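You operate a simulated robot arm through the tools that you are given. There is no shell and no other tool.

Carry out the task below with a simulated robot arm. There is one attempt and no reset: what you move stays moved.

TASK
Press the teal end plug into the small cream core.
Fine: core on the slide's stub, end plug on it, slide in, lever down; then lever back and slide out again. Leave the other end plugs.

It is judged by the outcome, as a careful person would: the job done as asked, and still so three seconds after it is handed in. It fails if anything else is knocked over, pushed out of place, dropped, spilled or broken.

THE ROBOT
A 6-joint arm with a fingered hand, fixed in place. Base frame: the origin is at the foot of the arm, x ahead of it, y to its left, z up; the work surface is at about z = 0.8. Readings come in m, degrees, newtons and seconds.
With the tool pointing down near the work surface it reaches from about 0.36 to 0.76 m from the base axis. Its first joint turns from -166.0 to 166.0 degrees. Payload 4 kg.
The TCP is the grasp point between the finger pads, 0.026 m short of the fingertips. In the tool frame z runs along the fingers and y along their closing line. The gripper opens to 0.148 m. The gripper's body begins 0.073 m behind the TCP. The gripper is a hand of 3 fingers: y runs from the thumb to the fingers, the wrist lies at [0, 0, -0.239] in the tool frame.
Orientation is that of the tool frame in the base frame, as [roll, pitch, yaw] about the fixed x, y, z axes, in that order (R = Rz(yaw) Ry(pitch) Rx(roll)). With the fingers straight down and closing along the base's y, the tool's x points along the base's -x, its y along +y and its z along -z.

THE INTERFACE
- The arm moves only by the tool play_rows. Its argument "deltas" is a list of rows, each a list of 2 entries, a list of its own where there are three numbers: the shift along the tool's x, y, z in m, then the turn, a rotation vector about the tool's x, y, z in degrees. In form: [[[tx, ty, tz], [wx, wy, wz]], ...]. A call has 1 to 20 rows; each row is the pose to reach, as a shift and turn from the pose commanded when the call began, along the tool's axes at that moment. Each row takes 0.2 s and may step no farther than 0.05 m and 8.6 degrees from the row before; otherwise, the whole call is refused. Where a pose cannot be reached the arm comes as near as it can. A force on the tool above 40 N (or 10 N above the force at the start of the call, whichever is more), or a blocked arm, ends the call early, and 0.2 s more pass. In this call time passes only in rows, and 0.2 s behind the last. The reply holds the time, the measured pose of the TCP, the force on the tool along the base axes, the opening and the grip force, in the units named above and with some noise, with the torque about the TCP (base axes, N m) and any sound that the robot's microphone picked up.
- Cameras (640 x 400 px; columns grow to the right, rows downward): "scene" is fixed at [0.3981, -0.5101, 1.5593]; the picture's right is [-0.01, 1.00, 0.00], its down [0.88, 0.01, -0.48] and it looks along [-0.48, -0.00, -0.88] (base axes); focal length 225 px, centre (320, 200). "wrist" rides on the gripper at [0.068, -0.039, -0.09] in the tool frame; the picture's right is [0.50, 0.87, 0.00], its down [-0.66, 0.38, -0.65] and it looks along [-0.57, 0.33, 0.76] (tool axes); focal length 222 px, centre (320, 200). There is no depth. A picture from a camera that has moved, and an enlarged one, comes with that camera's place and axes in the base frame and with its lens. The place of the scene camera against the robot may be out by one fixed shift of up to 0.025 m in any direction.
- snapshot(camera): a new picture of that camera. It takes no simulated time.
- lift_body(by): slides the trunk up (or, below 0, down) by that many m; the arm rides with it, the base frame stays. It gives what a move gives, with no picture.
- curl_fingers(finger1, finger2, thumb_bend): sets how far each is bent, from 0 (flat) to 1 (curled in); at 0.3 the hand is open as for a grip, at 0.7 the pads meet at the TCP. One left out holds its place. A second passes; each finger stops where it meets its share of the squeeze, and holds until it gets a number again. It is the only way to open and close the hand. It gives what a move gives, with no picture; readings hold the bend of each and the force on the fingers (four entries, about 0 where the hand has none), thumb and palm.
- close_up(camera, box): a new picture of the part [left, top, right, bottom] of that camera's present view, enlarged. It takes no simulated time.
- close_job(): hands the job in; it is judged then, once.

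Nothing tells you positions but the pictures and the camera data. Unless the task says otherwise, let go and move clear before handing in.

The tools are called after "Emit:" by a JSON object that holds its "name" and its "arguments". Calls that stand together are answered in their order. play_rows: Moves the arm, as the interface text tells. Its arguments: {"type":"object","properties":{"deltas":{"type":"array"}},"required":["deltas"]} The other tools are called the same way: lift_body (by) slides the trunk up or down; curl_fingers (finger1, finger2, thumb_bend) moves the fingers one by one; snapshot (camera) takes a picture; close_up (camera, box) takes an enlarged picture of a part of a camera's view; close_job () hands the job in.

At the start:

```text
t: 0.0
position: [0.1305, -0.4739, 1.237]
ee_rot: [-179.9, -0.1, -179.9]
wrist_force: [0.7, 0.0, -0.6]
torque: [-0.01, 0.01, -0.01]
width: 0.1483
grip_force: 0.0
shape: jaw
bend: [0.3, 0.3, 0.3]
finger forces: [0.1, 0.1, 0.0, 0.0, 0.1, 0.1]
trunk travel left (down, up): [-0.525, 0.065]
```

scene: 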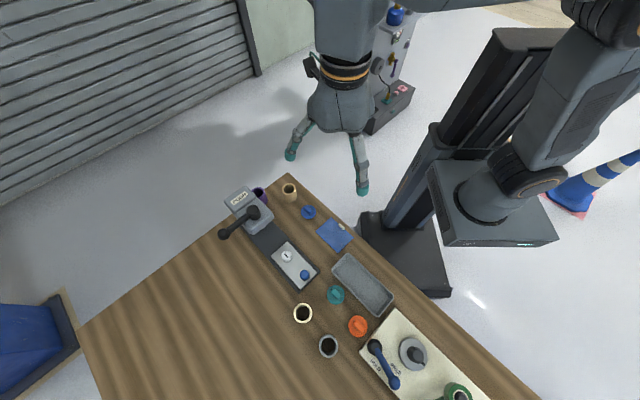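
wrist: 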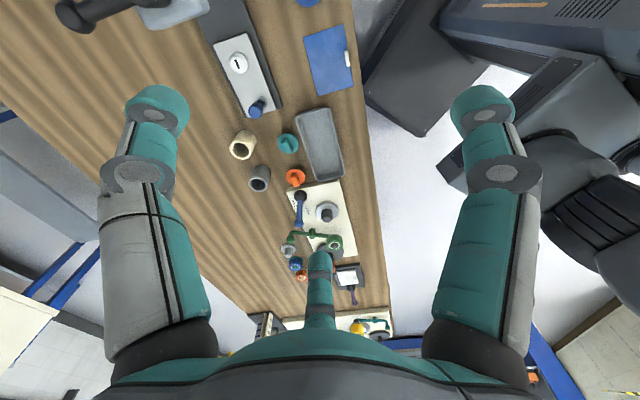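

I see a press with a slide (with a stub), several cores and end plugs on the table to the right of the arm. I'll take enlarged pictures first to locate everything.

Emit:
{"name": "close_up", "arguments": {"camera": "scene", "box": [210, 170, 410, 295]}}

Emit:
{"name": "close_up", "arguments": {"camera": "scene", "box": [260, 260, 500, 400]}}

Emit:
{"name": "close_up", "arguments": {"camera": "wrist", "box": [190, 0, 390, 125]}}

Emit:
{"name": "close_up", "arguments": {"camera": "wrist", "box": [210, 100, 370, 200]}}

```text
3.20 times, centred on (310, 232) of scene
camera zoom: at [0.3981, -0.5101, 1.5593], right [-0.01, 1.0, 0.0], down [0.88, 0.01, -0.48], along [-0.48, 0.0, -0.88], focal length 721 px, centre (352, 96)
```

zoom: 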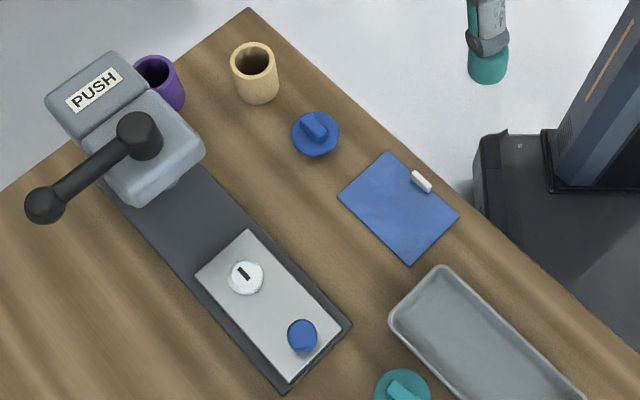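

```text
2.67 times, centred on (380, 330) of scene
camera zoom: at [0.3981, -0.5101, 1.5593], right [-0.01, 1.0, 0.0], down [0.88, 0.01, -0.48], along [-0.48, 0.0, -0.88], focal length 600 px, centre (160, -147)
```

zoom: 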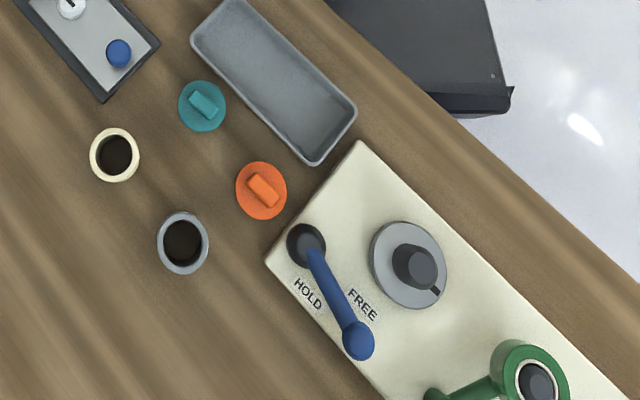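

```text
3.20 times, centred on (290, 62) of wrist
camera zoom: at [0.0637, -0.5112, 1.3282], right [-0.5, 0.87, 0.0], down [0.66, 0.38, 0.65], along [0.57, 0.33, -0.76], focal length 711 px, centre (416, 640)
```

zoom: 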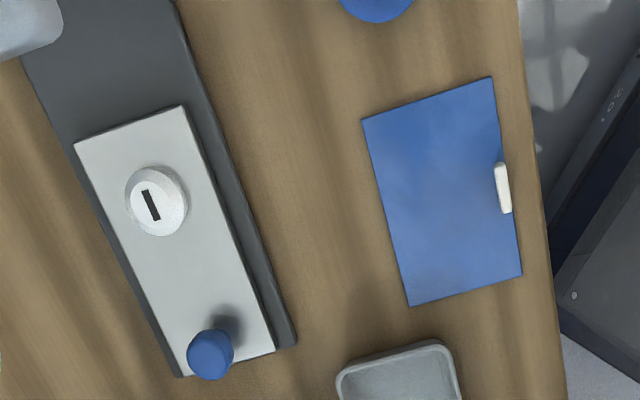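

```text
4.00 times, centred on (290, 150) of wrist
camera zoom: at [0.0637, -0.5112, 1.3282], right [-0.5, 0.87, 0.0], down [0.66, 0.38, 0.65], along [0.57, 0.33, -0.76], focal length 888 px, centre (440, 400)
```

zoom: 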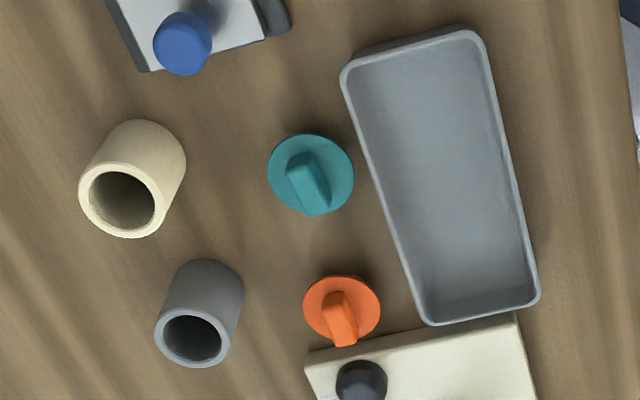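

The press sits at the upper left with its slide pulled out, showing the stub and a blue knob. The cream core, grey core, teal plug and orange plug are near x≈0.3–0.4, y≈-0.5. Next I'll turn the wrist so its camera looks toward the press, to map everything better.

Emit:
{"name": "play_rows", "arguments": {"deltas": [[[-0.012, 0.007, 0.0], [0, 0, 8]], [[-0.024, 0.014, 0.0], [0, 0, 16]], [[-0.036, 0.021, 0.0], [0, 0, 24]], [[-0.048, 0.028, 0.0], [0, 0, 32]], [[-0.06, 0.035, 0.0], [0, 0, 40]], [[-0.072, 0.042, 0.0], [0, 0, 48]], [[-0.084, 0.049, 0.0], [0, 0, 56]], [[-0.096, 0.056, 0.0], [0, 0, 64]], [[-0.108, 0.063, 0.0], [0, 0, 72]], [[-0.12, 0.074, 0.0], [0, 0, 80]]]}}

```text
t: 2.2
position: [0.0164, -0.4946, 1.3484]
ee_rot: [-179.6, -0.1, 108.2]
wrist_force: [-0.2, 0.1, 0.0]
torque: [0.0, 0.03, -0.02]
width: 0.1478
grip_force: 0.0
shape: jaw
bend: [0.3, 0.3, 0.3]
finger forces: [0.0, 0.0, 0.0, 0.0, 0.0, 0.0]
out of reach, approached as far as the arm can: row 2, 3, 4, 5, 6, 7, 8, 9, 10
trunk travel left (down, up): [-0.525, 0.065]
```

The arm stopped short of the commanded pose, ending at about (0.016, -0.495, 1.348). I'll look at the arm configuration before moving again.

Emit:
{"name": "snapshot", "arguments": {"camera": "scene"}}

Emit:
{"name": "snapshot", "arguments": {"camera": "wrist"}}

```text
taken
```

scene: 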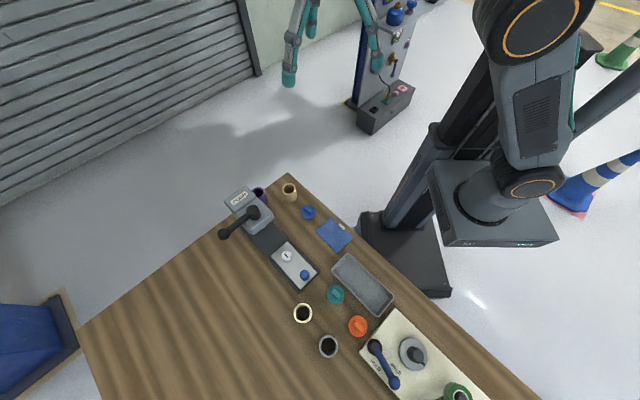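

```text
taken
camera wrist: at [-0.0408, -0.4413, 1.4401], right [0.67, 0.74, 0.0], down [0.57, -0.5, 0.65], along [0.48, -0.44, -0.76], focal length 222 px, centre (320, 200)
```

wrist: 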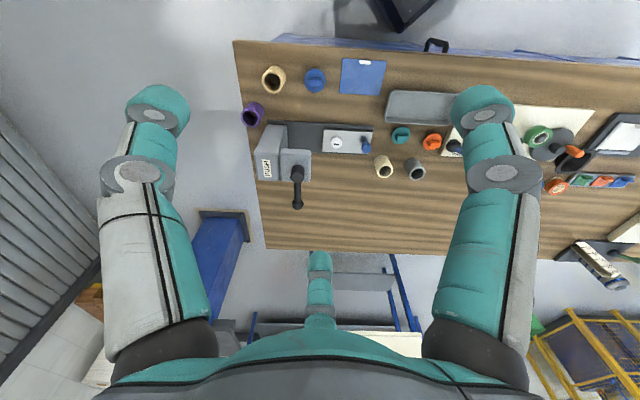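

From here the overview is clear. The far left holds the tan and purple cores. The press lies along the table's edge with its slide out towards the right. I'll test a small move down to learn how the arm behaves from this pose.

Emit:
{"name": "play_rows", "arguments": {"deltas": [[[0, 0, 0.02], [0, 0, 0]]]}}

```text
t: 2.6
position: [0.0153, -0.505, 1.3407]
ee_rot: [-179.7, -0.2, 108.2]
wrist_force: [0.5, 0.5, 0.7]
torque: [-0.01, 0.03, -0.01]
width: 0.1475
grip_force: 0.0
shape: jaw
bend: [0.3, 0.3, 0.3]
finger forces: [0.0, 0.0, 0.1, 0.0, 0.0, 0.1]
out of reach, approached as far as the arm can: row 1
trunk travel left (down, up): [-0.525, 0.065]
```

Emit:
{"name": "play_rows", "arguments": {"deltas": [[[-0.006, 0.019, 0.04], [0, 0, 0]], [[-0.012, 0.038, 0.08], [0, 0, 0]], [[-0.018, 0.057, 0.12], [0, 0, 0]], [[-0.025, 0.076, 0.16], [0, 0, 0]]]}}

```text
t: 3.6
position: [0.0153, -0.5731, 1.2687]
ee_rot: [-179.5, 0.0, 108.8]
wrist_force: [-1.3, 0.4, 0.5]
torque: [-0.05, 0.04, 0.0]
width: 0.1479
grip_force: 0.1
shape: jaw
bend: [0.3, 0.3, 0.3]
finger forces: [0.1, 0.0, 0.1, 0.0, 0.1, 0.1]
out of reach, approached as far as the arm can: row 1, 2, 3, 4
trunk travel left (down, up): [-0.525, 0.065]
```

Emit:
{"name": "play_rows", "arguments": {"deltas": [[[0.006, 0.014, 0.003], [0, 0, -7]], [[0.012, 0.028, 0.006], [0, 0, -14]], [[0.018, 0.042, 0.009], [0, 0, -21]], [[0.024, 0.056, 0.012], [0, 0, -28]], [[0.029, 0.07, 0.015], [0, 0, -35]], [[0.035, 0.085, 0.018], [0, 0, -42]], [[0.041, 0.099, 0.021], [0, 0, -49]], [[0.047, 0.113, 0.024], [0, 0, -56]], [[0.053, 0.127, 0.027], [0, 0, -63]], [[0.058, 0.141, 0.03], [0, 0, -70]]]}}

```text
t: 5.8
position: [0.1307, -0.4769, 1.2388]
ee_rot: [179.9, -0.3, 178.3]
wrist_force: [0.3, 0.4, -0.4]
torque: [0.02, 0.01, -0.03]
width: 0.148
grip_force: 0.0
shape: jaw
bend: [0.3, 0.3, 0.3]
finger forces: [0.0, 0.0, 0.0, 0.0, 0.0, 0.0]
out of reach, approached as far as the arm can: row 1, 2, 3, 4, 5, 6
trunk travel left (down, up): [-0.525, 0.065]
```

The arm recovered to its start pose, so it can't turn far that way. I'll try turning the other way, with no shift.

Emit:
{"name": "play_rows", "arguments": {"deltas": [[[0, 0, 0], [0, 0, -8]], [[0, 0, 0], [0, 0, -16]], [[0, 0, 0], [0, 0, -24]], [[0, 0, 0], [0, 0, -32]], [[0, 0, 0], [0, 0, -40]]]}}

```text
t: 7.0
position: [0.1319, -0.4755, 1.2371]
ee_rot: [179.8, -0.3, -141.6]
wrist_force: [1.0, 0.2, 0.1]
torque: [0.0, -0.01, 0.01]
width: 0.1481
grip_force: 0.0
shape: jaw
bend: [0.3, 0.3, 0.3]
finger forces: [0.1, 0.1, 0.0, 0.0, 0.0, 0.0]
trunk travel left (down, up): [-0.525, 0.065]
```

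Emit:
{"name": "play_rows", "arguments": {"deltas": [[[0, 0, 0], [0, 0, -8]], [[0, 0, 0], [0, 0, -16]], [[0, 0, 0], [0, 0, -24]], [[0, 0, 0], [0, 0, -32]], [[0, 0, 0], [0, 0, -40]], [[0, 0, 0], [0, 0, -48]], [[0, 0, 0], [0, 0, -56]], [[0, 0, 0], [0, 0, -64]], [[0, 0, 0], [0, 0, -72]], [[0, 0, 0], [0, 0, -80]]]}}

Emit:
{"name": "snapshot", "arguments": {"camera": "wrist"}}

```text
t: 9.2
position: [0.1328, -0.4754, 1.2397]
ee_rot: [179.7, 0.0, -61.7]
wrist_force: [0.1, 0.5, 0.6]
torque: [0.0, 0.0, 0.02]
width: 0.148
grip_force: 0.0
shape: jaw
bend: [0.3, 0.3, 0.3]
finger forces: [0.1, 0.0, 0.0, 0.0, 0.0, 0.1]
trunk travel left (down, up): [-0.525, 0.065]
```

```text
taken
camera wrist: at [0.1999, -0.5157, 1.3292], right [-0.53, -0.85, 0.0], down [-0.64, 0.4, 0.66], along [-0.56, 0.34, -0.75], focal length 222 px, centre (320, 200)
```

wrist: 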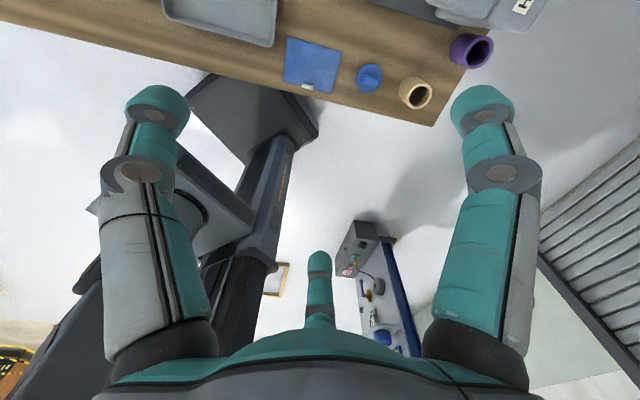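

Emit:
{"name": "play_rows", "arguments": {"deltas": [[[0, 0, 0], [0, 0, -8]], [[0, 0, 0], [0, 0, -16]], [[0, 0, 0], [0, 0, -24]], [[0, 0, 0], [0, 0, -32]], [[0, 0, 0], [0, 0, -40]], [[0, 0, 0], [0, 0, -48]], [[0, 0, 0], [0, 0, -56]], [[0, 0, 0], [0, 0, -64]], [[0, 0, 0], [0, 0, -72]], [[0, 0, 0], [0, 0, -80]], [[-0.006, -0.03, 0], [0, 0, -80]], [[-0.012, -0.06, 0], [0, 0, -80]], [[-0.018, -0.09, 0], [0, 0, -80]], [[-0.024, -0.12, 0], [0, 0, -80]], [[-0.031, -0.153, 0], [0, 0, -80]]]}}

Emit:
{"name": "snapshot", "arguments": {"camera": "wrist"}}

```text
t: 12.4
position: [0.2518, -0.3751, 1.2372]
ee_rot: [-180.0, 0.3, 18.1]
wrist_force: [0.3, -0.2, 0.1]
torque: [0.01, 0.02, 0.01]
width: 0.1478
grip_force: 0.0
shape: jaw
bend: [0.3, 0.3, 0.3]
finger forces: [0.0, 0.0, 0.1, 0.0, 0.1, 0.0]
trunk travel left (down, up): [-0.525, 0.065]
```

```text
taken
camera wrist: at [0.3045, -0.3156, 1.3273], right [0.75, -0.67, 0.0], down [-0.5, -0.56, 0.66], along [-0.44, -0.49, -0.75], focal length 222 px, centre (320, 200)
```

wrist: 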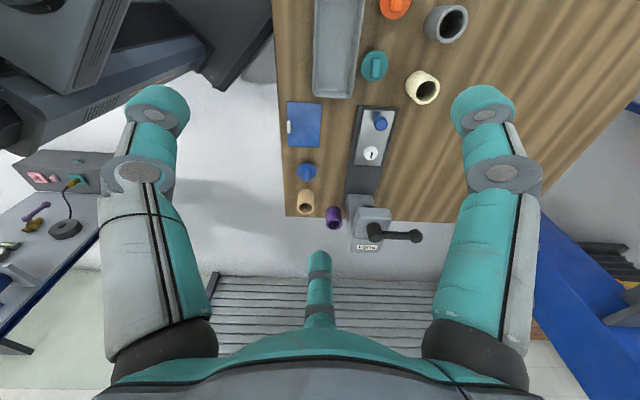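

This is a good view down the slide toward the press. I'll enlarge it in parts.

Emit:
{"name": "close_up", "arguments": {"camera": "wrist", "box": [280, 150, 440, 250]}}

Emit:
{"name": "close_up", "arguments": {"camera": "wrist", "box": [330, 50, 490, 150]}}

Emit:
{"name": "close_up", "arguments": {"camera": "wrist", "box": [330, 90, 426, 150]}}

Emit:
{"name": "close_up", "arguments": {"camera": "wrist", "box": [340, 0, 500, 100]}}

```text
4.00 times, centred on (360, 200) of wrist
camera zoom: at [0.3045, -0.3156, 1.3273], right [0.75, -0.67, 0.0], down [-0.5, -0.56, 0.66], along [-0.44, -0.49, -0.75], focal length 888 px, centre (160, 200)
```

zoom: 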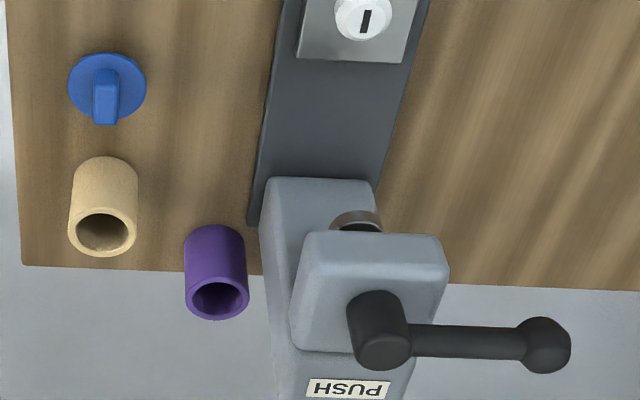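

```text
4.00 times, centred on (410, 100) of wrist
camera zoom: at [0.3045, -0.3156, 1.3273], right [0.75, -0.67, 0.0], down [-0.5, -0.56, 0.66], along [-0.44, -0.49, -0.75], focal length 888 px, centre (-40, 600)
```

zoom: 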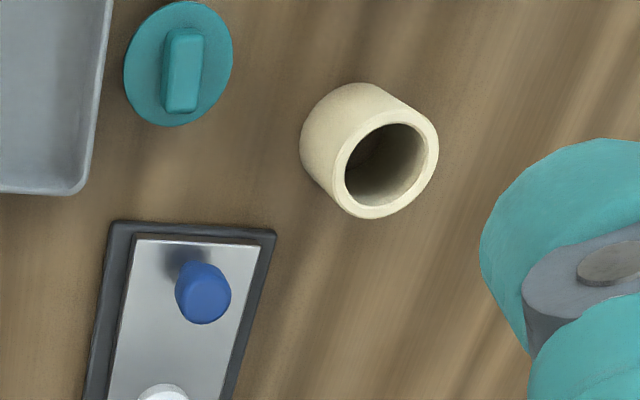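

```text
6.67 times, centred on (378, 120) of wrist
camera zoom: at [0.3045, -0.3156, 1.3273], right [0.75, -0.67, 0.0], down [-0.5, -0.56, 0.66], along [-0.44, -0.49, -0.75], focal length 1481 px, centre (-67, 733)
```

zoom: 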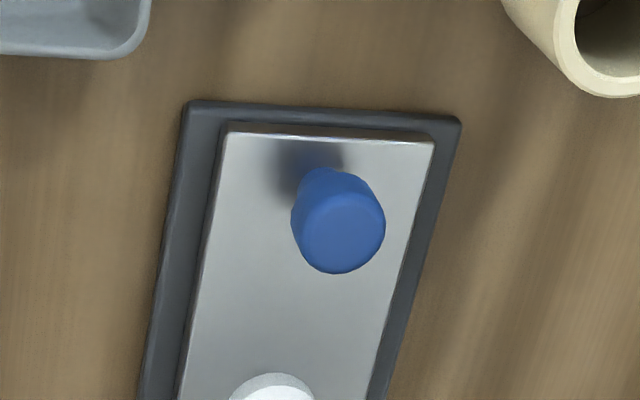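

```text
4.00 times, centred on (420, 50) of wrist
camera zoom: at [0.3045, -0.3156, 1.3273], right [0.75, -0.67, 0.0], down [-0.5, -0.56, 0.66], along [-0.44, -0.49, -0.75], focal length 888 px, centre (-80, 800)
```

zoom: 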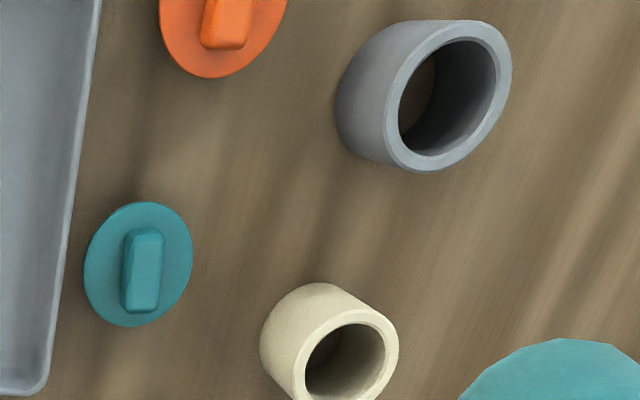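

The cream core (top ≈ (0.379, -0.548, 0.85), about 53 mm wide) sits beside the slide. The stub top is at about (0.214, -0.608, 0.828), the knob at (0.276, -0.552) and the teal plug at (0.328, -0.454). I'll check how the fingers close in free air.

Emit:
{"name": "curl_fingers", "arguments": {"finger1": 0.5, "finger2": 0.5, "thumb_bend": 0.5}}

Emit:
{"name": "snapshot", "arguments": {"camera": "wrist"}}

```text
t: 13.4
position: [0.2514, -0.3746, 1.2351]
ee_rot: [-179.8, 0.2, 18.1]
wrist_force: [-0.4, -0.4, -1.1]
torque: [0.01, -0.01, 0.0]
width: 0.0629
grip_force: 0.1
shape: fingers
bend: [0.5, 0.5, 0.5]
finger forces: [0.1, 0.0, 0.0, 0.0, 0.0, 0.0]
trunk travel left (down, up): [-0.525, 0.065]
```

```text
taken
camera wrist: at [0.3042, -0.316, 1.3272], right [0.75, -0.67, 0.0], down [-0.5, -0.56, 0.66], along [-0.44, -0.49, -0.75], focal length 222 px, centre (320, 200)
```

wrist: 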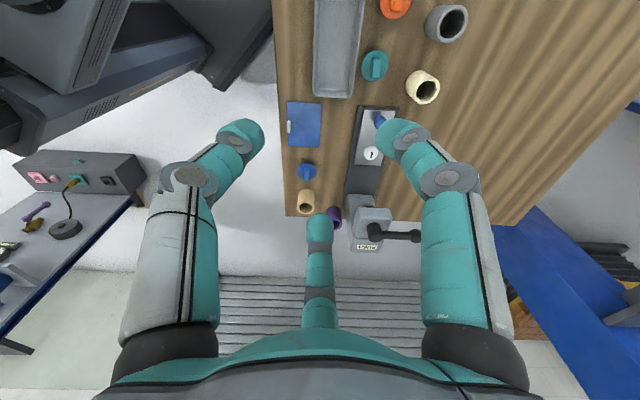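

The three fingers close in a 120° ring, and at bend 0.5 the opening is 63 mm. Now I'll open them again and move closer for a better look at the press, its lever and the stub.

Emit:
{"name": "curl_fingers", "arguments": {"finger1": 0.3, "finger2": 0.3, "thumb_bend": 0.3}}

Emit:
{"name": "play_rows", "arguments": {"deltas": [[[-0.0216, 0.0236, 0.0278], [0, 0, 0]], [[-0.0432, 0.0472, 0.0556], [0, 0, 0]], [[-0.0648, 0.0708, 0.0834], [0, 0, 0]], [[-0.0864, 0.0944, 0.1112], [0, 0, 0]], [[-0.108, 0.118, 0.139], [0, 0, 0]]]}}

Emit:
{"name": "snapshot", "arguments": {"camera": "wrist"}}

Emit:
{"name": "close_up", "arguments": {"camera": "wrist", "box": [280, 130, 520, 280]}}

Emit:
{"name": "close_up", "arguments": {"camera": "wrist", "box": [260, 0, 500, 150]}}

```text
t: 14.4
position: [0.2507, -0.3747, 1.2368]
ee_rot: [-179.9, 0.3, 18.2]
wrist_force: [0.3, -0.5, -0.1]
torque: [0.01, -0.02, 0.03]
width: 0.1264
grip_force: 0.0
shape: fingers
bend: [0.3, 0.3, 0.3]
finger forces: [0.0, 0.1, 0.1, 0.1, 0.0, 0.1]
trunk travel left (down, up): [-0.525, 0.065]
```

```text
t: 15.6
position: [0.1854, -0.5229, 1.0966]
ee_rot: [-179.9, 0.3, 18.2]
wrist_force: [0.1, -0.5, 0.1]
torque: [0.0, -0.01, -0.01]
width: 0.1266
grip_force: 0.1
shape: fingers
bend: [0.3, 0.3, 0.3]
finger forces: [0.0, 0.1, 0.0, 0.1, 0.0, 0.2]
trunk travel left (down, up): [-0.525, 0.065]
```

```text
taken
camera wrist: at [0.238, -0.4641, 1.1874], right [0.75, -0.67, 0.0], down [-0.5, -0.56, 0.66], along [-0.44, -0.49, -0.75], focal length 222 px, centre (320, 200)
```

wrist: 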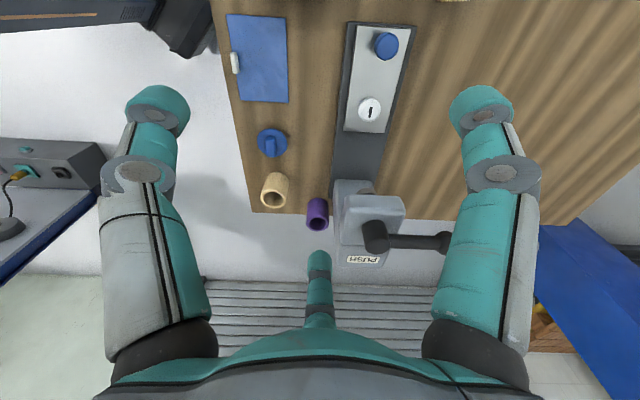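

```text
2.67 times, centred on (400, 205) of wrist
camera zoom: at [0.238, -0.4641, 1.1874], right [0.75, -0.67, 0.0], down [-0.5, -0.56, 0.66], along [-0.44, -0.49, -0.75], focal length 592 px, centre (107, 187)
```

zoom: 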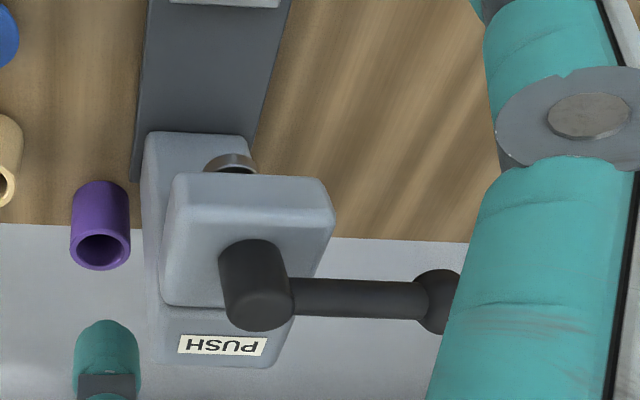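

```text
2.67 times, centred on (380, 75) of wrist
camera zoom: at [0.238, -0.4641, 1.1874], right [0.75, -0.67, 0.0], down [-0.5, -0.56, 0.66], along [-0.44, -0.49, -0.75], focal length 592 px, centre (160, 533)
```

zoom: 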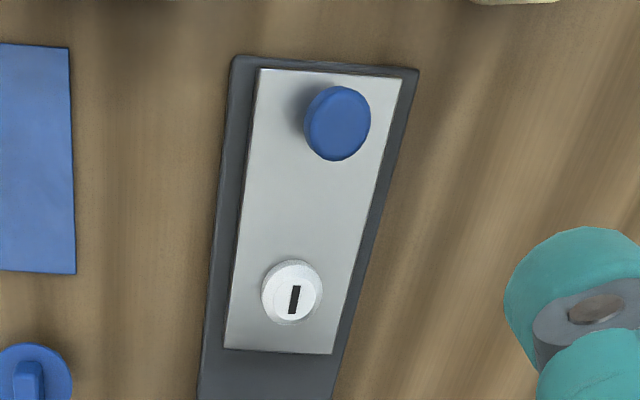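

The slide axis lies at 45° in the base frame, the stub is at (0.214, -0.609) and the knob at (0.277, -0.550). The press hub sits at (0.139, -0.687), with the lever sticking out sideways to a ball near (0.204, -0.751, 1.0). Next I'll go above the cream core for an exact fix.

Emit:
{"name": "play_rows", "arguments": {"deltas": [[[0.0353, 0.0169, 0.0194], [0, 0, 0]], [[0.0706, 0.0337, 0.0388], [0, 0, 0]], [[0.1059, 0.0506, 0.0582], [0, 0, 0]], [[0.1412, 0.0674, 0.0776], [0, 0, 0]], [[0.1765, 0.0843, 0.097], [0, 0, 0]]]}}

Emit:
{"name": "snapshot", "arguments": {"camera": "wrist"}}

Emit:
{"name": "close_up", "arguments": {"camera": "wrist", "box": [220, 20, 420, 145]}}

```text
t: 16.8
position: [0.3801, -0.5452, 1.0002]
ee_rot: [-179.9, 0.3, 18.2]
wrist_force: [-0.5, -1.4, 0.4]
torque: [-0.03, 0.03, 0.01]
width: 0.1268
grip_force: 0.0
shape: fingers
bend: [0.3, 0.3, 0.3]
finger forces: [0.0, 0.0, 0.0, 0.0, 0.1, 0.1]
trunk travel left (down, up): [-0.525, 0.065]
```

```text
taken
camera wrist: at [0.4326, -0.4863, 1.0914], right [0.75, -0.67, 0.0], down [-0.5, -0.56, 0.66], along [-0.44, -0.49, -0.75], focal length 222 px, centre (320, 200)
```

wrist: 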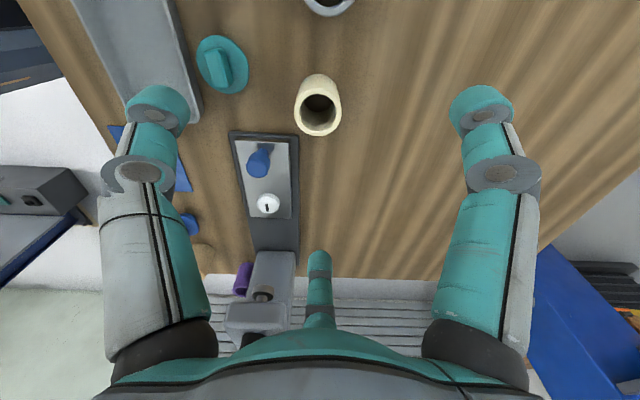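

```text
3.20 times, centred on (320, 82) of wrist
camera zoom: at [0.4326, -0.4863, 1.0914], right [0.75, -0.67, 0.0], down [-0.5, -0.56, 0.66], along [-0.44, -0.49, -0.75], focal length 711 px, centre (320, 576)
```

zoom: 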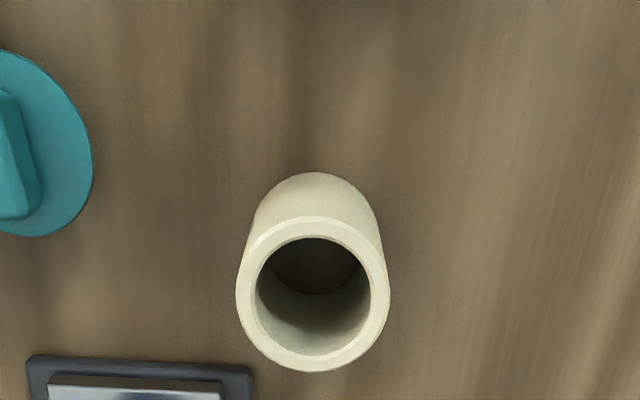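

The cream core's top is centred at about (0.376, -0.547), with an outer width of about 51 mm and a bore of about 38 mm. The stub is about 36 mm wide. I'll part-close the fingers to clear the neighbours and go down halfway for a check.

Emit:
{"name": "curl_fingers", "arguments": {"finger1": 0.45, "finger2": 0.45, "thumb_bend": 0.45}}

Emit:
{"name": "play_rows", "arguments": {"deltas": [[[-0.002, 0.0003, 0.03], [0, 0, 0]], [[-0.004, 0.0006, 0.06], [0, 0, 0]], [[-0.004, 0.0006, 0.08], [0, 0, 0]]]}}

Emit:
{"name": "snapshot", "arguments": {"camera": "wrist"}}

Emit:
{"name": "close_up", "arguments": {"camera": "scene", "box": [240, 240, 400, 340]}}

```text
t: 17.8
position: [0.3782, -0.5457, 1.0006]
ee_rot: [-179.9, 0.3, 18.2]
wrist_force: [-0.5, -0.5, -0.3]
torque: [-0.03, 0.01, -0.01]
width: 0.0795
grip_force: 0.0
shape: fingers
bend: [0.45, 0.45, 0.45]
finger forces: [0.0, 0.1, 0.0, 0.1, 0.0, 0.1]
trunk travel left (down, up): [-0.525, 0.065]
```

```text
t: 18.6
position: [0.3754, -0.5494, 0.9221]
ee_rot: [-179.9, 0.2, 18.2]
wrist_force: [0.1, -0.4, 0.1]
torque: [0.02, -0.01, -0.01]
width: 0.079
grip_force: 0.1
shape: fingers
bend: [0.45, 0.45, 0.45]
finger forces: [0.0, 0.0, 0.1, 0.0, 0.1, 0.0]
trunk travel left (down, up): [-0.525, 0.065]
```

```text
taken
camera wrist: at [0.4284, -0.4905, 1.0128], right [0.75, -0.67, 0.0], down [-0.5, -0.56, 0.66], along [-0.44, -0.49, -0.75], focal length 222 px, centre (320, 200)
```

wrist: 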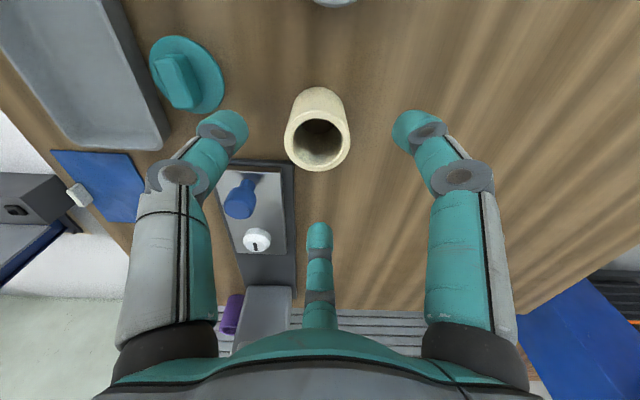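

```text
4.00 times, centred on (320, 290) of scene
camera zoom: at [0.3981, -0.5101, 1.5593], right [-0.01, 1.0, 0.0], down [0.88, 0.01, -0.48], along [-0.48, 0.0, -0.88], focal length 901 px, centre (320, -160)
```

zoom: 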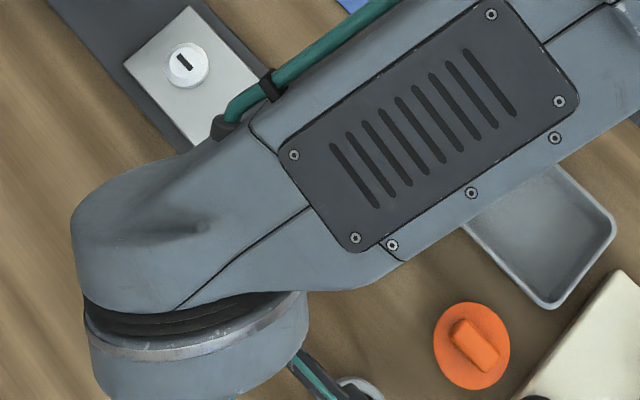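

The core lies almost on the tool axis, about 3 mm off. I'll correct that and descend to grasp height.

Emit:
{"name": "play_rows", "arguments": {"deltas": [[[0.0005, -0.003, 0.03], [0, 0, 0]], [[0.0005, -0.003, 0.055], [0, 0, 0]], [[0.0005, -0.003, 0.075], [0, 0, 0]], [[0.0005, -0.003, 0.084], [0, 0, 0]]]}}

Emit:
{"name": "snapshot", "arguments": {"camera": "wrist"}}

```text
t: 19.6
position: [0.3728, -0.5466, 0.8368]
ee_rot: [-179.7, 0.3, 18.2]
wrist_force: [0.0, 0.2, 0.2]
torque: [0.0, 0.03, 0.0]
width: 0.0792
grip_force: 0.0
shape: fingers
bend: [0.45, 0.45, 0.45]
finger forces: [0.0, 0.0, 0.0, 0.0, 0.1, 0.0]
trunk travel left (down, up): [-0.525, 0.065]
```

```text
taken
camera wrist: at [0.4265, -0.4876, 0.9277], right [0.75, -0.67, 0.0], down [-0.5, -0.56, 0.66], along [-0.44, -0.49, -0.75], focal length 222 px, centre (320, 200)
```

wrist: 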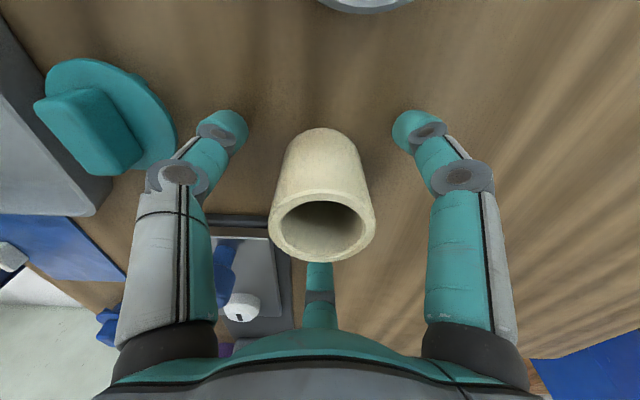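

The core is centred between the fingers, so I'll close on it.

Emit:
{"name": "curl_fingers", "arguments": {"finger1": 0.6, "finger2": 0.6, "thumb_bend": 0.6}}

Emit:
{"name": "snapshot", "arguments": {"camera": "wrist"}}

```text
t: 20.6
position: [0.3734, -0.5469, 0.8376]
ee_rot: [-179.9, 0.3, 18.2]
wrist_force: [0.3, -0.1, -1.0]
torque: [0.04, 0.02, 0.01]
width: 0.0368
grip_force: 3.2
shape: fingers
bend: [0.57, 0.57, 0.59]
finger forces: [2.2, 2.2, 0.1, 0.1, 2.2, 0.0]
trunk travel left (down, up): [-0.525, 0.065]
```

```text
taken
camera wrist: at [0.4265, -0.4875, 0.9279], right [0.75, -0.67, 0.0], down [-0.5, -0.56, 0.66], along [-0.44, -0.49, -0.75], focal length 222 px, centre (320, 200)
```

wrist: 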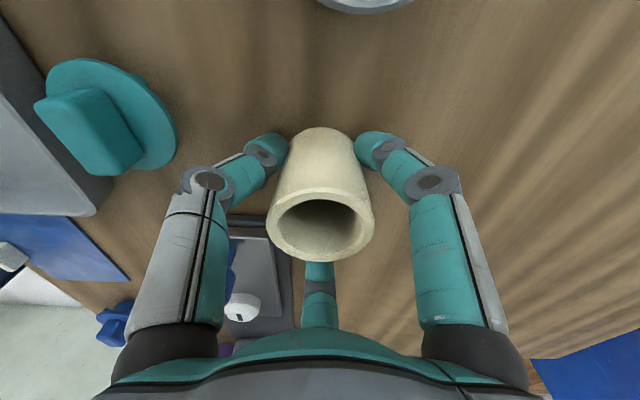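

Emit:
{"name": "curl_fingers", "arguments": {"finger1": 0.7, "finger2": 0.7, "thumb_bend": 0.7}}

```text
t: 21.6
position: [0.3728, -0.5471, 0.8374]
ee_rot: [-179.9, 0.3, 18.2]
wrist_force: [-0.3, -0.6, -0.1]
torque: [0.02, -0.04, 0.01]
width: 0.0347
grip_force: 17.6
shape: fingers
bend: [0.57, 0.57, 0.62]
finger forces: [10.9, 10.9, 0.0, 0.0, 13.0, 0.0]
trunk travel left (down, up): [-0.525, 0.065]
```

The grip is firm at about 11–13 N per finger. I'll lift and check the core's seat in the hand.

Emit:
{"name": "play_rows", "arguments": {"deltas": [[[0, 0, -0.01], [0, 0, 0]], [[0, 0, -0.03], [0, 0, 0]], [[0, 0, -0.06], [0, 0, 0]], [[0, 0, -0.09], [0, 0, 0]]]}}

Emit:
{"name": "snapshot", "arguments": {"camera": "wrist"}}

Emit:
{"name": "close_up", "arguments": {"camera": "wrist", "box": [220, 100, 420, 280]}}

```text
t: 22.6
position: [0.3738, -0.5445, 0.9277]
ee_rot: [-179.8, 0.4, 18.2]
wrist_force: [0.1, 0.4, -1.1]
torque: [-0.01, 0.0, 0.01]
width: 0.0346
grip_force: 17.2
shape: fingers
bend: [0.57, 0.57, 0.62]
finger forces: [10.9, 10.8, 0.0, 0.0, 13.0, 0.0]
trunk travel left (down, up): [-0.525, 0.065]
```

```text
taken
camera wrist: at [0.427, -0.4854, 1.0182], right [0.75, -0.67, 0.0], down [-0.5, -0.56, 0.66], along [-0.44, -0.49, -0.75], focal length 222 px, centre (320, 200)
```

wrist: 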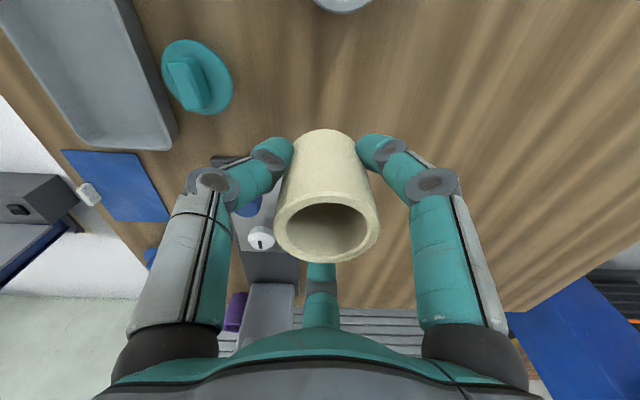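

```text
2.22 times, centred on (320, 190) of wrist
camera zoom: at [0.427, -0.4854, 1.0182], right [0.75, -0.67, 0.0], down [-0.5, -0.56, 0.66], along [-0.44, -0.49, -0.75], focal length 494 px, centre (320, 222)
```

zoom: 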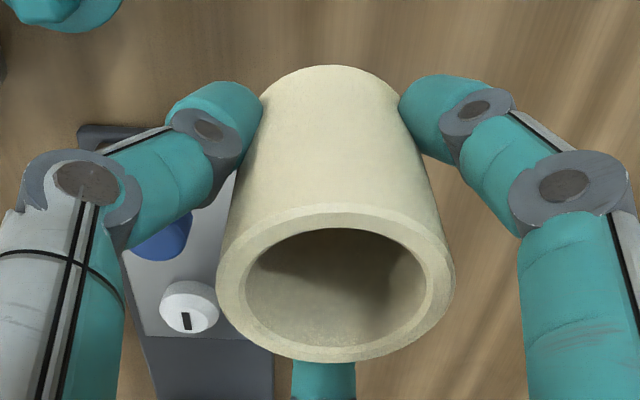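

The core is lifted and upright, offset about 4 mm from the tool axis away from the thumb. I'll move beside the stub at height, where the camera can see both stub and core, to measure the last shift.

Emit:
{"name": "play_rows", "arguments": {"deltas": [[[-0.0344, -0.009, -0.02], [0, 0, 0]], [[-0.0688, -0.018, -0.04], [0, 0, 0]], [[-0.1032, -0.0271, -0.052], [0, 0, 0]], [[-0.1376, -0.0361, -0.052], [0, 0, 0]], [[-0.172, -0.0452, -0.052], [0, 0, 0]], [[-0.2064, -0.0542, -0.052], [0, 0, 0]], [[-0.2064, -0.0542, -0.052], [0, 0, 0]]]}}

Emit:
{"name": "snapshot", "arguments": {"camera": "wrist"}}

Emit:
{"name": "close_up", "arguments": {"camera": "wrist", "box": [300, 60, 460, 160]}}

Emit:
{"name": "close_up", "arguments": {"camera": "wrist", "box": [240, 120, 400, 270]}}

```text
t: 24.2
position: [0.162, -0.5584, 0.98]
ee_rot: [-179.9, 0.3, 18.2]
wrist_force: [0.4, 0.0, -0.9]
torque: [-0.02, -0.02, -0.03]
width: 0.0346
grip_force: 17.2
shape: fingers
bend: [0.57, 0.57, 0.62]
finger forces: [10.9, 10.7, 0.0, 0.0, 12.9, 0.0]
trunk travel left (down, up): [-0.525, 0.065]
```

```text
taken
camera wrist: at [0.215, -0.4989, 1.0708], right [0.75, -0.67, 0.0], down [-0.5, -0.56, 0.66], along [-0.44, -0.49, -0.75], focal length 222 px, centre (320, 200)
```

wrist: 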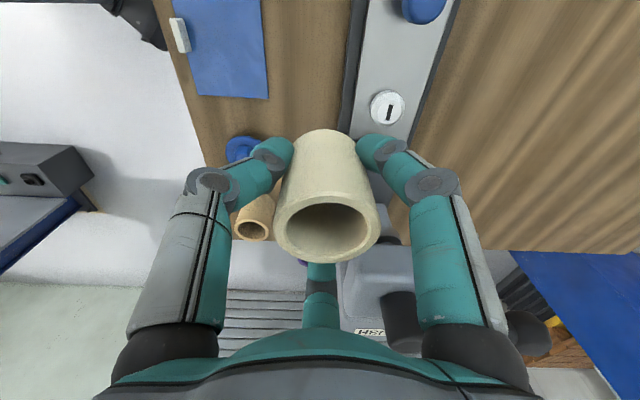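

```text
4.00 times, centred on (380, 110) of wrist
camera zoom: at [0.215, -0.4989, 1.0708], right [0.75, -0.67, 0.0], down [-0.5, -0.56, 0.66], along [-0.44, -0.49, -0.75], focal length 888 px, centre (80, 560)
```

zoom: 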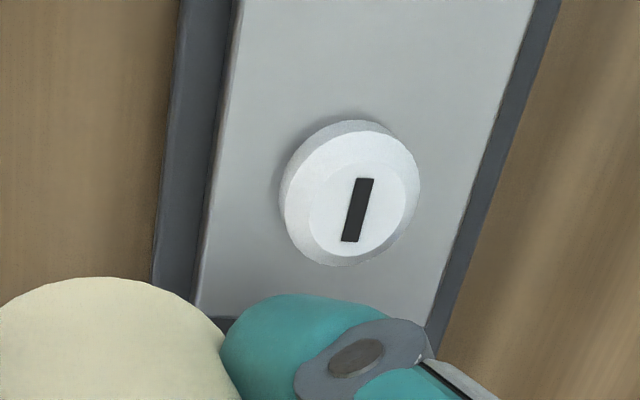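

```text
2.67 times, centred on (320, 195) of wrist
camera zoom: at [0.215, -0.4989, 1.0708], right [0.75, -0.67, 0.0], down [-0.5, -0.56, 0.66], along [-0.44, -0.49, -0.75], focal length 592 px, centre (320, 213)
```

zoom: 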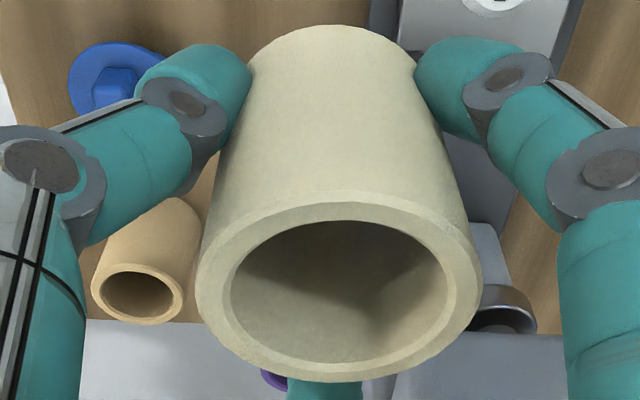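

The stub top is at about (0.213, -0.608, 0.836), and I have measured the core's offset in the hand. I'll shift over the stub and lower to just above it.

Emit:
{"name": "play_rows", "arguments": {"deltas": [[[0.0171, 0.0299, 0.0], [0, 0, 0]], [[0.0342, 0.0598, 0.0], [0, 0, 0]], [[0.0342, 0.0598, 0.04], [0, 0, 0]], [[0.0342, 0.0598, 0.07], [0, 0, 0]], [[0.0342, 0.0598, 0.09], [0, 0, 0]], [[0.0342, 0.0598, 0.095], [0, 0, 0]]]}}

Emit:
{"name": "snapshot", "arguments": {"camera": "wrist"}}

Emit:
{"name": "close_up", "arguments": {"camera": "scene", "box": [210, 190, 370, 290]}}

```text
t: 25.6
position: [0.2119, -0.6037, 0.8846]
ee_rot: [-179.9, 0.3, 18.2]
wrist_force: [0.8, -1.0, -0.4]
torque: [-0.04, -0.02, -0.01]
width: 0.0345
grip_force: 17.2
shape: fingers
bend: [0.57, 0.57, 0.62]
finger forces: [10.7, 10.9, 0.0, 0.0, 12.8, 0.0]
trunk travel left (down, up): [-0.525, 0.065]
```

```text
taken
camera wrist: at [0.2655, -0.5452, 0.9748], right [0.75, -0.67, 0.0], down [-0.5, -0.56, 0.66], along [-0.44, -0.49, -0.75], focal length 222 px, centre (320, 200)
```

wrist: 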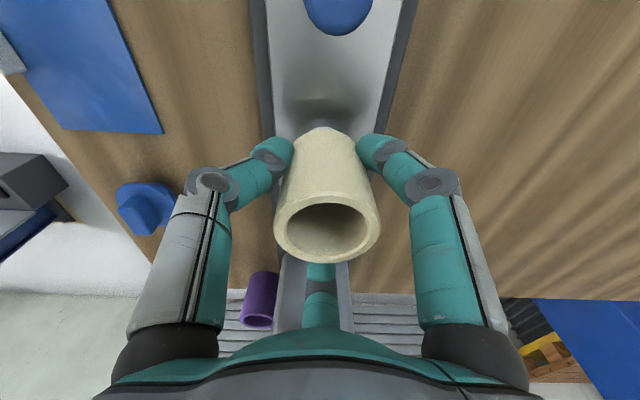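

```text
4.00 times, centred on (290, 240) of scene
camera zoom: at [0.3981, -0.5101, 1.5593], right [-0.01, 1.0, 0.0], down [0.88, 0.01, -0.48], along [-0.48, 0.0, -0.88], focal length 901 px, centre (440, 40)
```

zoom: 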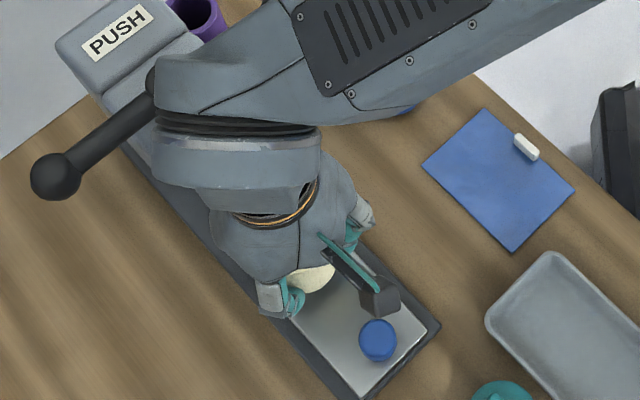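

Emit:
{"name": "close_up", "arguments": {"camera": "wrist", "box": [260, 90, 380, 165]}}

```text
5.33 times, centred on (320, 128) of wrist
camera zoom: at [0.2655, -0.5452, 0.9748], right [0.75, -0.67, 0.0], down [-0.5, -0.56, 0.66], along [-0.44, -0.49, -0.75], focal length 1185 px, centre (320, 587)
```

zoom: 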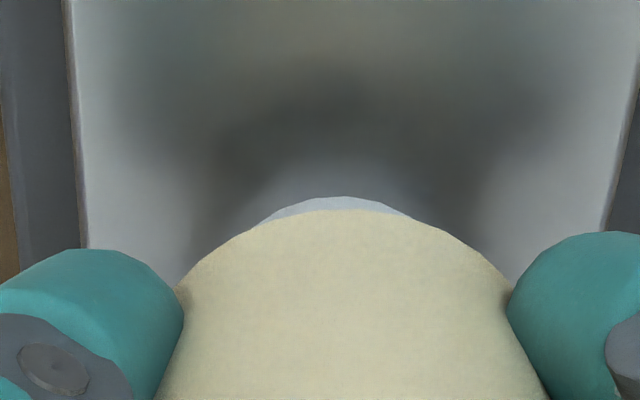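

The core is over the stub to within a millimetre or two, and the stub has a wide chamfer to guide it. I'll lower slowly onto it.

Emit:
{"name": "play_rows", "arguments": {"deltas": [[[-0.0009, 0.0005, 0.005], [0, 0, 0]], [[-0.0009, 0.0005, 0.01], [0, 0, 0]], [[-0.0009, 0.0005, 0.014], [0, 0, 0]], [[-0.0009, 0.0005, 0.018], [0, 0, 0]], [[-0.0009, 0.0005, 0.022], [0, 0, 0]], [[-0.0009, 0.0005, 0.026], [0, 0, 0]]]}}

Emit:
{"name": "snapshot", "arguments": {"camera": "wrist"}}

```text
t: 27.0
position: [0.2115, -0.6055, 0.8588]
ee_rot: [-180.0, 0.3, 18.2]
wrist_force: [-0.3, 1.1, 2.1]
torque: [-0.05, -0.01, -0.01]
width: 0.0348
grip_force: 17.2
shape: fingers
bend: [0.57, 0.57, 0.62]
finger forces: [11.0, 10.9, 0.0, 0.1, 13.2, 0.0]
trunk travel left (down, up): [-0.525, 0.065]
```

```text
taken
camera wrist: at [0.2648, -0.5462, 0.9495], right [0.75, -0.67, 0.0], down [-0.5, -0.56, 0.66], along [-0.44, -0.49, -0.75], focal length 222 px, centre (320, 200)
```

wrist: 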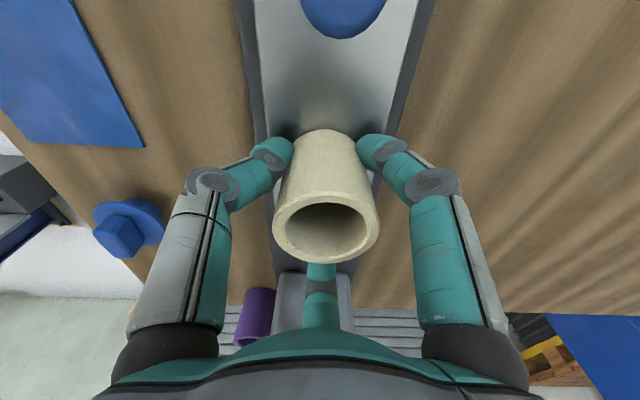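

The core bottom is now below the stub top, so it is engaged. I'll continue down in small steps until the force rises.

Emit:
{"name": "play_rows", "arguments": {"deltas": [[[0, 0, 0.002], [0, 0, 0]], [[0, 0, 0.004], [0, 0, 0]]]}}

Emit:
{"name": "close_up", "arguments": {"camera": "wrist", "box": [240, 90, 400, 190]}}

```text
t: 27.6
position: [0.2117, -0.6056, 0.8569]
ee_rot: [179.8, 0.3, 18.2]
wrist_force: [-0.7, 1.8, 21.3]
torque: [-0.05, -0.03, -0.03]
width: 0.0344
grip_force: 20.4
shape: fingers
bend: [0.57, 0.57, 0.62]
finger forces: [12.4, 12.1, 0.1, 0.0, 15.8, 0.1]
trunk travel left (down, up): [-0.525, 0.065]
```

```text
4.00 times, centred on (320, 140) of wrist
camera zoom: at [0.2645, -0.546, 0.9479], right [0.75, -0.67, 0.0], down [-0.5, -0.56, 0.66], along [-0.44, -0.49, -0.75], focal length 888 px, centre (320, 440)
```

zoom: 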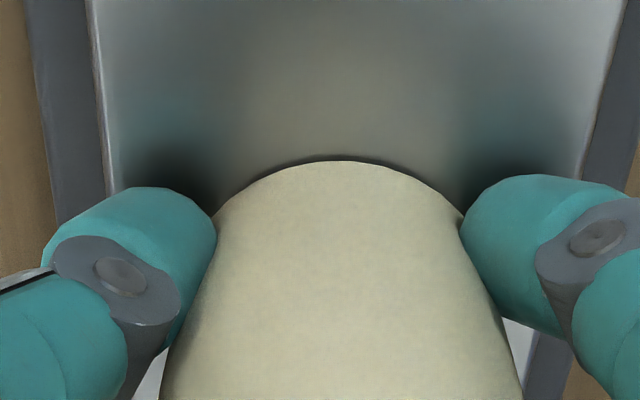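

The core is seated: contact force rose at the plate height. I'll ease the push and let go.

Emit:
{"name": "play_rows", "arguments": {"deltas": [[[0, 0, -0.002], [0, 0, 0]]]}}

Emit:
{"name": "curl_fingers", "arguments": {"finger1": 0.45, "finger2": 0.45, "thumb_bend": 0.45}}

Emit:
{"name": "snapshot", "arguments": {"camera": "wrist"}}

```text
t: 28.0
position: [0.2106, -0.6069, 0.8573]
ee_rot: [180.0, 0.2, 18.2]
wrist_force: [1.5, 0.3, 17.2]
torque: [-0.08, -0.09, -0.01]
width: 0.0341
grip_force: 19.9
shape: fingers
bend: [0.57, 0.57, 0.62]
finger forces: [13.3, 12.2, 0.0, 0.0, 14.7, 0.0]
trunk travel left (down, up): [-0.525, 0.065]
```

```text
t: 29.0
position: [0.2115, -0.6059, 0.856]
ee_rot: [-179.9, 0.4, 18.1]
wrist_force: [0.5, -1.0, -1.3]
torque: [0.05, 0.0, 0.01]
width: 0.0781
grip_force: 0.1
shape: fingers
bend: [0.45, 0.45, 0.45]
finger forces: [0.0, 0.0, 0.1, 0.0, 0.1, 0.1]
trunk travel left (down, up): [-0.525, 0.065]
```

```text
taken
camera wrist: at [0.2645, -0.5467, 0.9472], right [0.75, -0.67, 0.0], down [-0.5, -0.56, 0.66], along [-0.44, -0.49, -0.75], focal length 222 px, centre (320, 200)
```

wrist: 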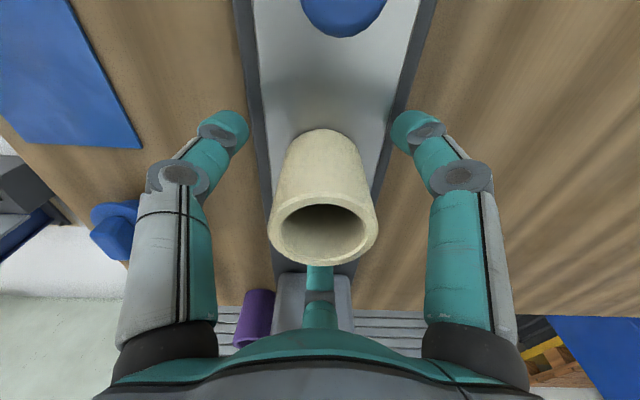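

The core stands on the stub. I'll rise straight up and check it.

Emit:
{"name": "play_rows", "arguments": {"deltas": [[[0, 0, -0.02], [0, 0, 0]], [[0, 0, -0.05], [0, 0, 0]], [[0, 0, -0.09], [0, 0, 0]], [[0, 0, -0.12], [0, 0, 0]], [[0, 0, -0.15], [0, 0, 0]]]}}

Emit:
{"name": "snapshot", "arguments": {"camera": "wrist"}}

Emit:
{"name": "close_up", "arguments": {"camera": "wrist", "box": [240, 40, 400, 140]}}

```text
t: 30.2
position: [0.2122, -0.6058, 1.007]
ee_rot: [-179.8, 0.2, 18.2]
wrist_force: [0.4, 0.9, 1.0]
torque: [0.0, 0.01, 0.03]
width: 0.0782
grip_force: 0.0
shape: fingers
bend: [0.45, 0.45, 0.45]
finger forces: [0.0, 0.1, 0.0, 0.0, 0.1, 0.0]
trunk travel left (down, up): [-0.525, 0.065]
```

```text
taken
camera wrist: at [0.2652, -0.5452, 1.098], right [0.75, -0.67, 0.0], down [-0.5, -0.56, 0.66], along [-0.44, -0.49, -0.75], focal length 222 px, centre (320, 200)
```

wrist: 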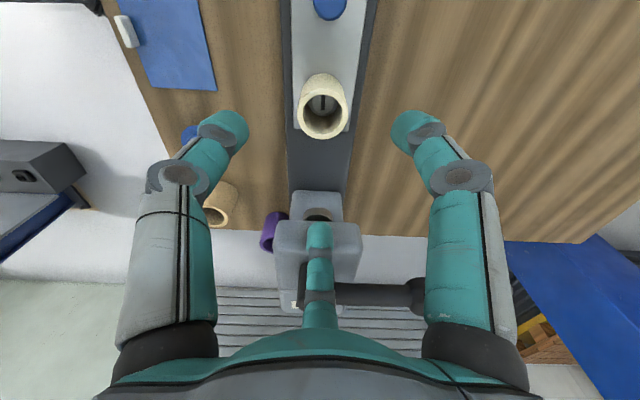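

```text
4.00 times, centred on (320, 90) of wrist
camera zoom: at [0.2652, -0.5452, 1.098], right [0.75, -0.67, 0.0], down [-0.5, -0.56, 0.66], along [-0.44, -0.49, -0.75], focal length 888 px, centre (320, 640)
```

zoom: 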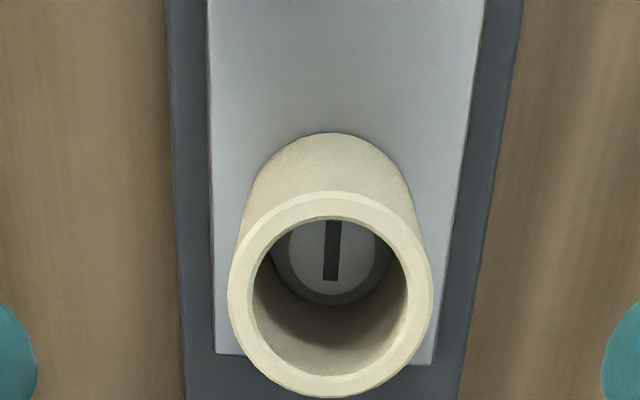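

The core is well seated on the stub; its top centre is at about (0.211, -0.608, 0.875). Now I'll go above the teal plug for a close look.

Emit:
{"name": "play_rows", "arguments": {"deltas": [[[0.0313, -0.0215, 0], [0, 0, 0]], [[0.0626, -0.043, 0], [0, 0, 0]], [[0.0938, -0.0645, 0], [0, 0, 0]], [[0.1251, -0.086, 0], [0, 0, 0]], [[0.1564, -0.1075, 0], [0, 0, 0]], [[0.1564, -0.1075, 0.03], [0, 0, 0]]]}}

Emit:
{"name": "snapshot", "arguments": {"camera": "wrist"}}

Emit:
{"name": "close_up", "arguments": {"camera": "wrist", "box": [240, 50, 400, 150]}}

```text
t: 31.6
position: [0.3284, -0.4514, 0.975]
ee_rot: [-179.9, 0.3, 18.2]
wrist_force: [0.0, 0.2, 0.6]
torque: [-0.03, -0.01, -0.02]
width: 0.0781
grip_force: 0.1
shape: fingers
bend: [0.45, 0.45, 0.45]
finger forces: [0.1, 0.0, 0.0, 0.0, 0.0, 0.0]
trunk travel left (down, up): [-0.525, 0.065]
```

```text
taken
camera wrist: at [0.3809, -0.3924, 1.0651], right [0.75, -0.67, 0.0], down [-0.5, -0.56, 0.66], along [-0.44, -0.49, -0.75], focal length 222 px, centre (320, 200)
```

wrist: 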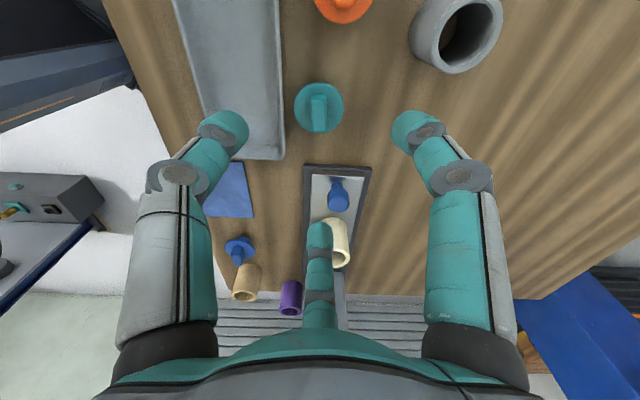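

```text
4.00 times, centred on (320, 100) of wrist
camera zoom: at [0.3809, -0.3924, 1.0651], right [0.75, -0.67, 0.0], down [-0.5, -0.56, 0.66], along [-0.44, -0.49, -0.75], focal length 888 px, centre (320, 600)
```

zoom: 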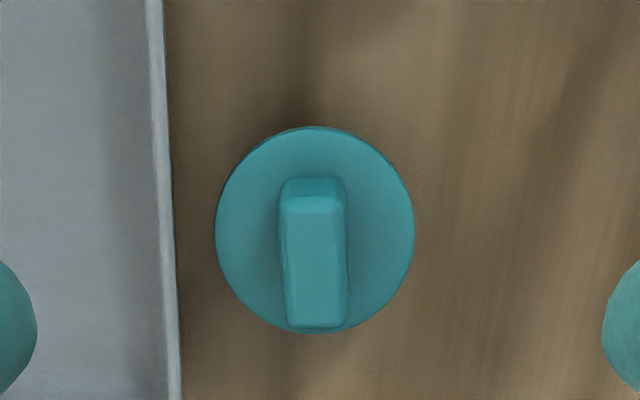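

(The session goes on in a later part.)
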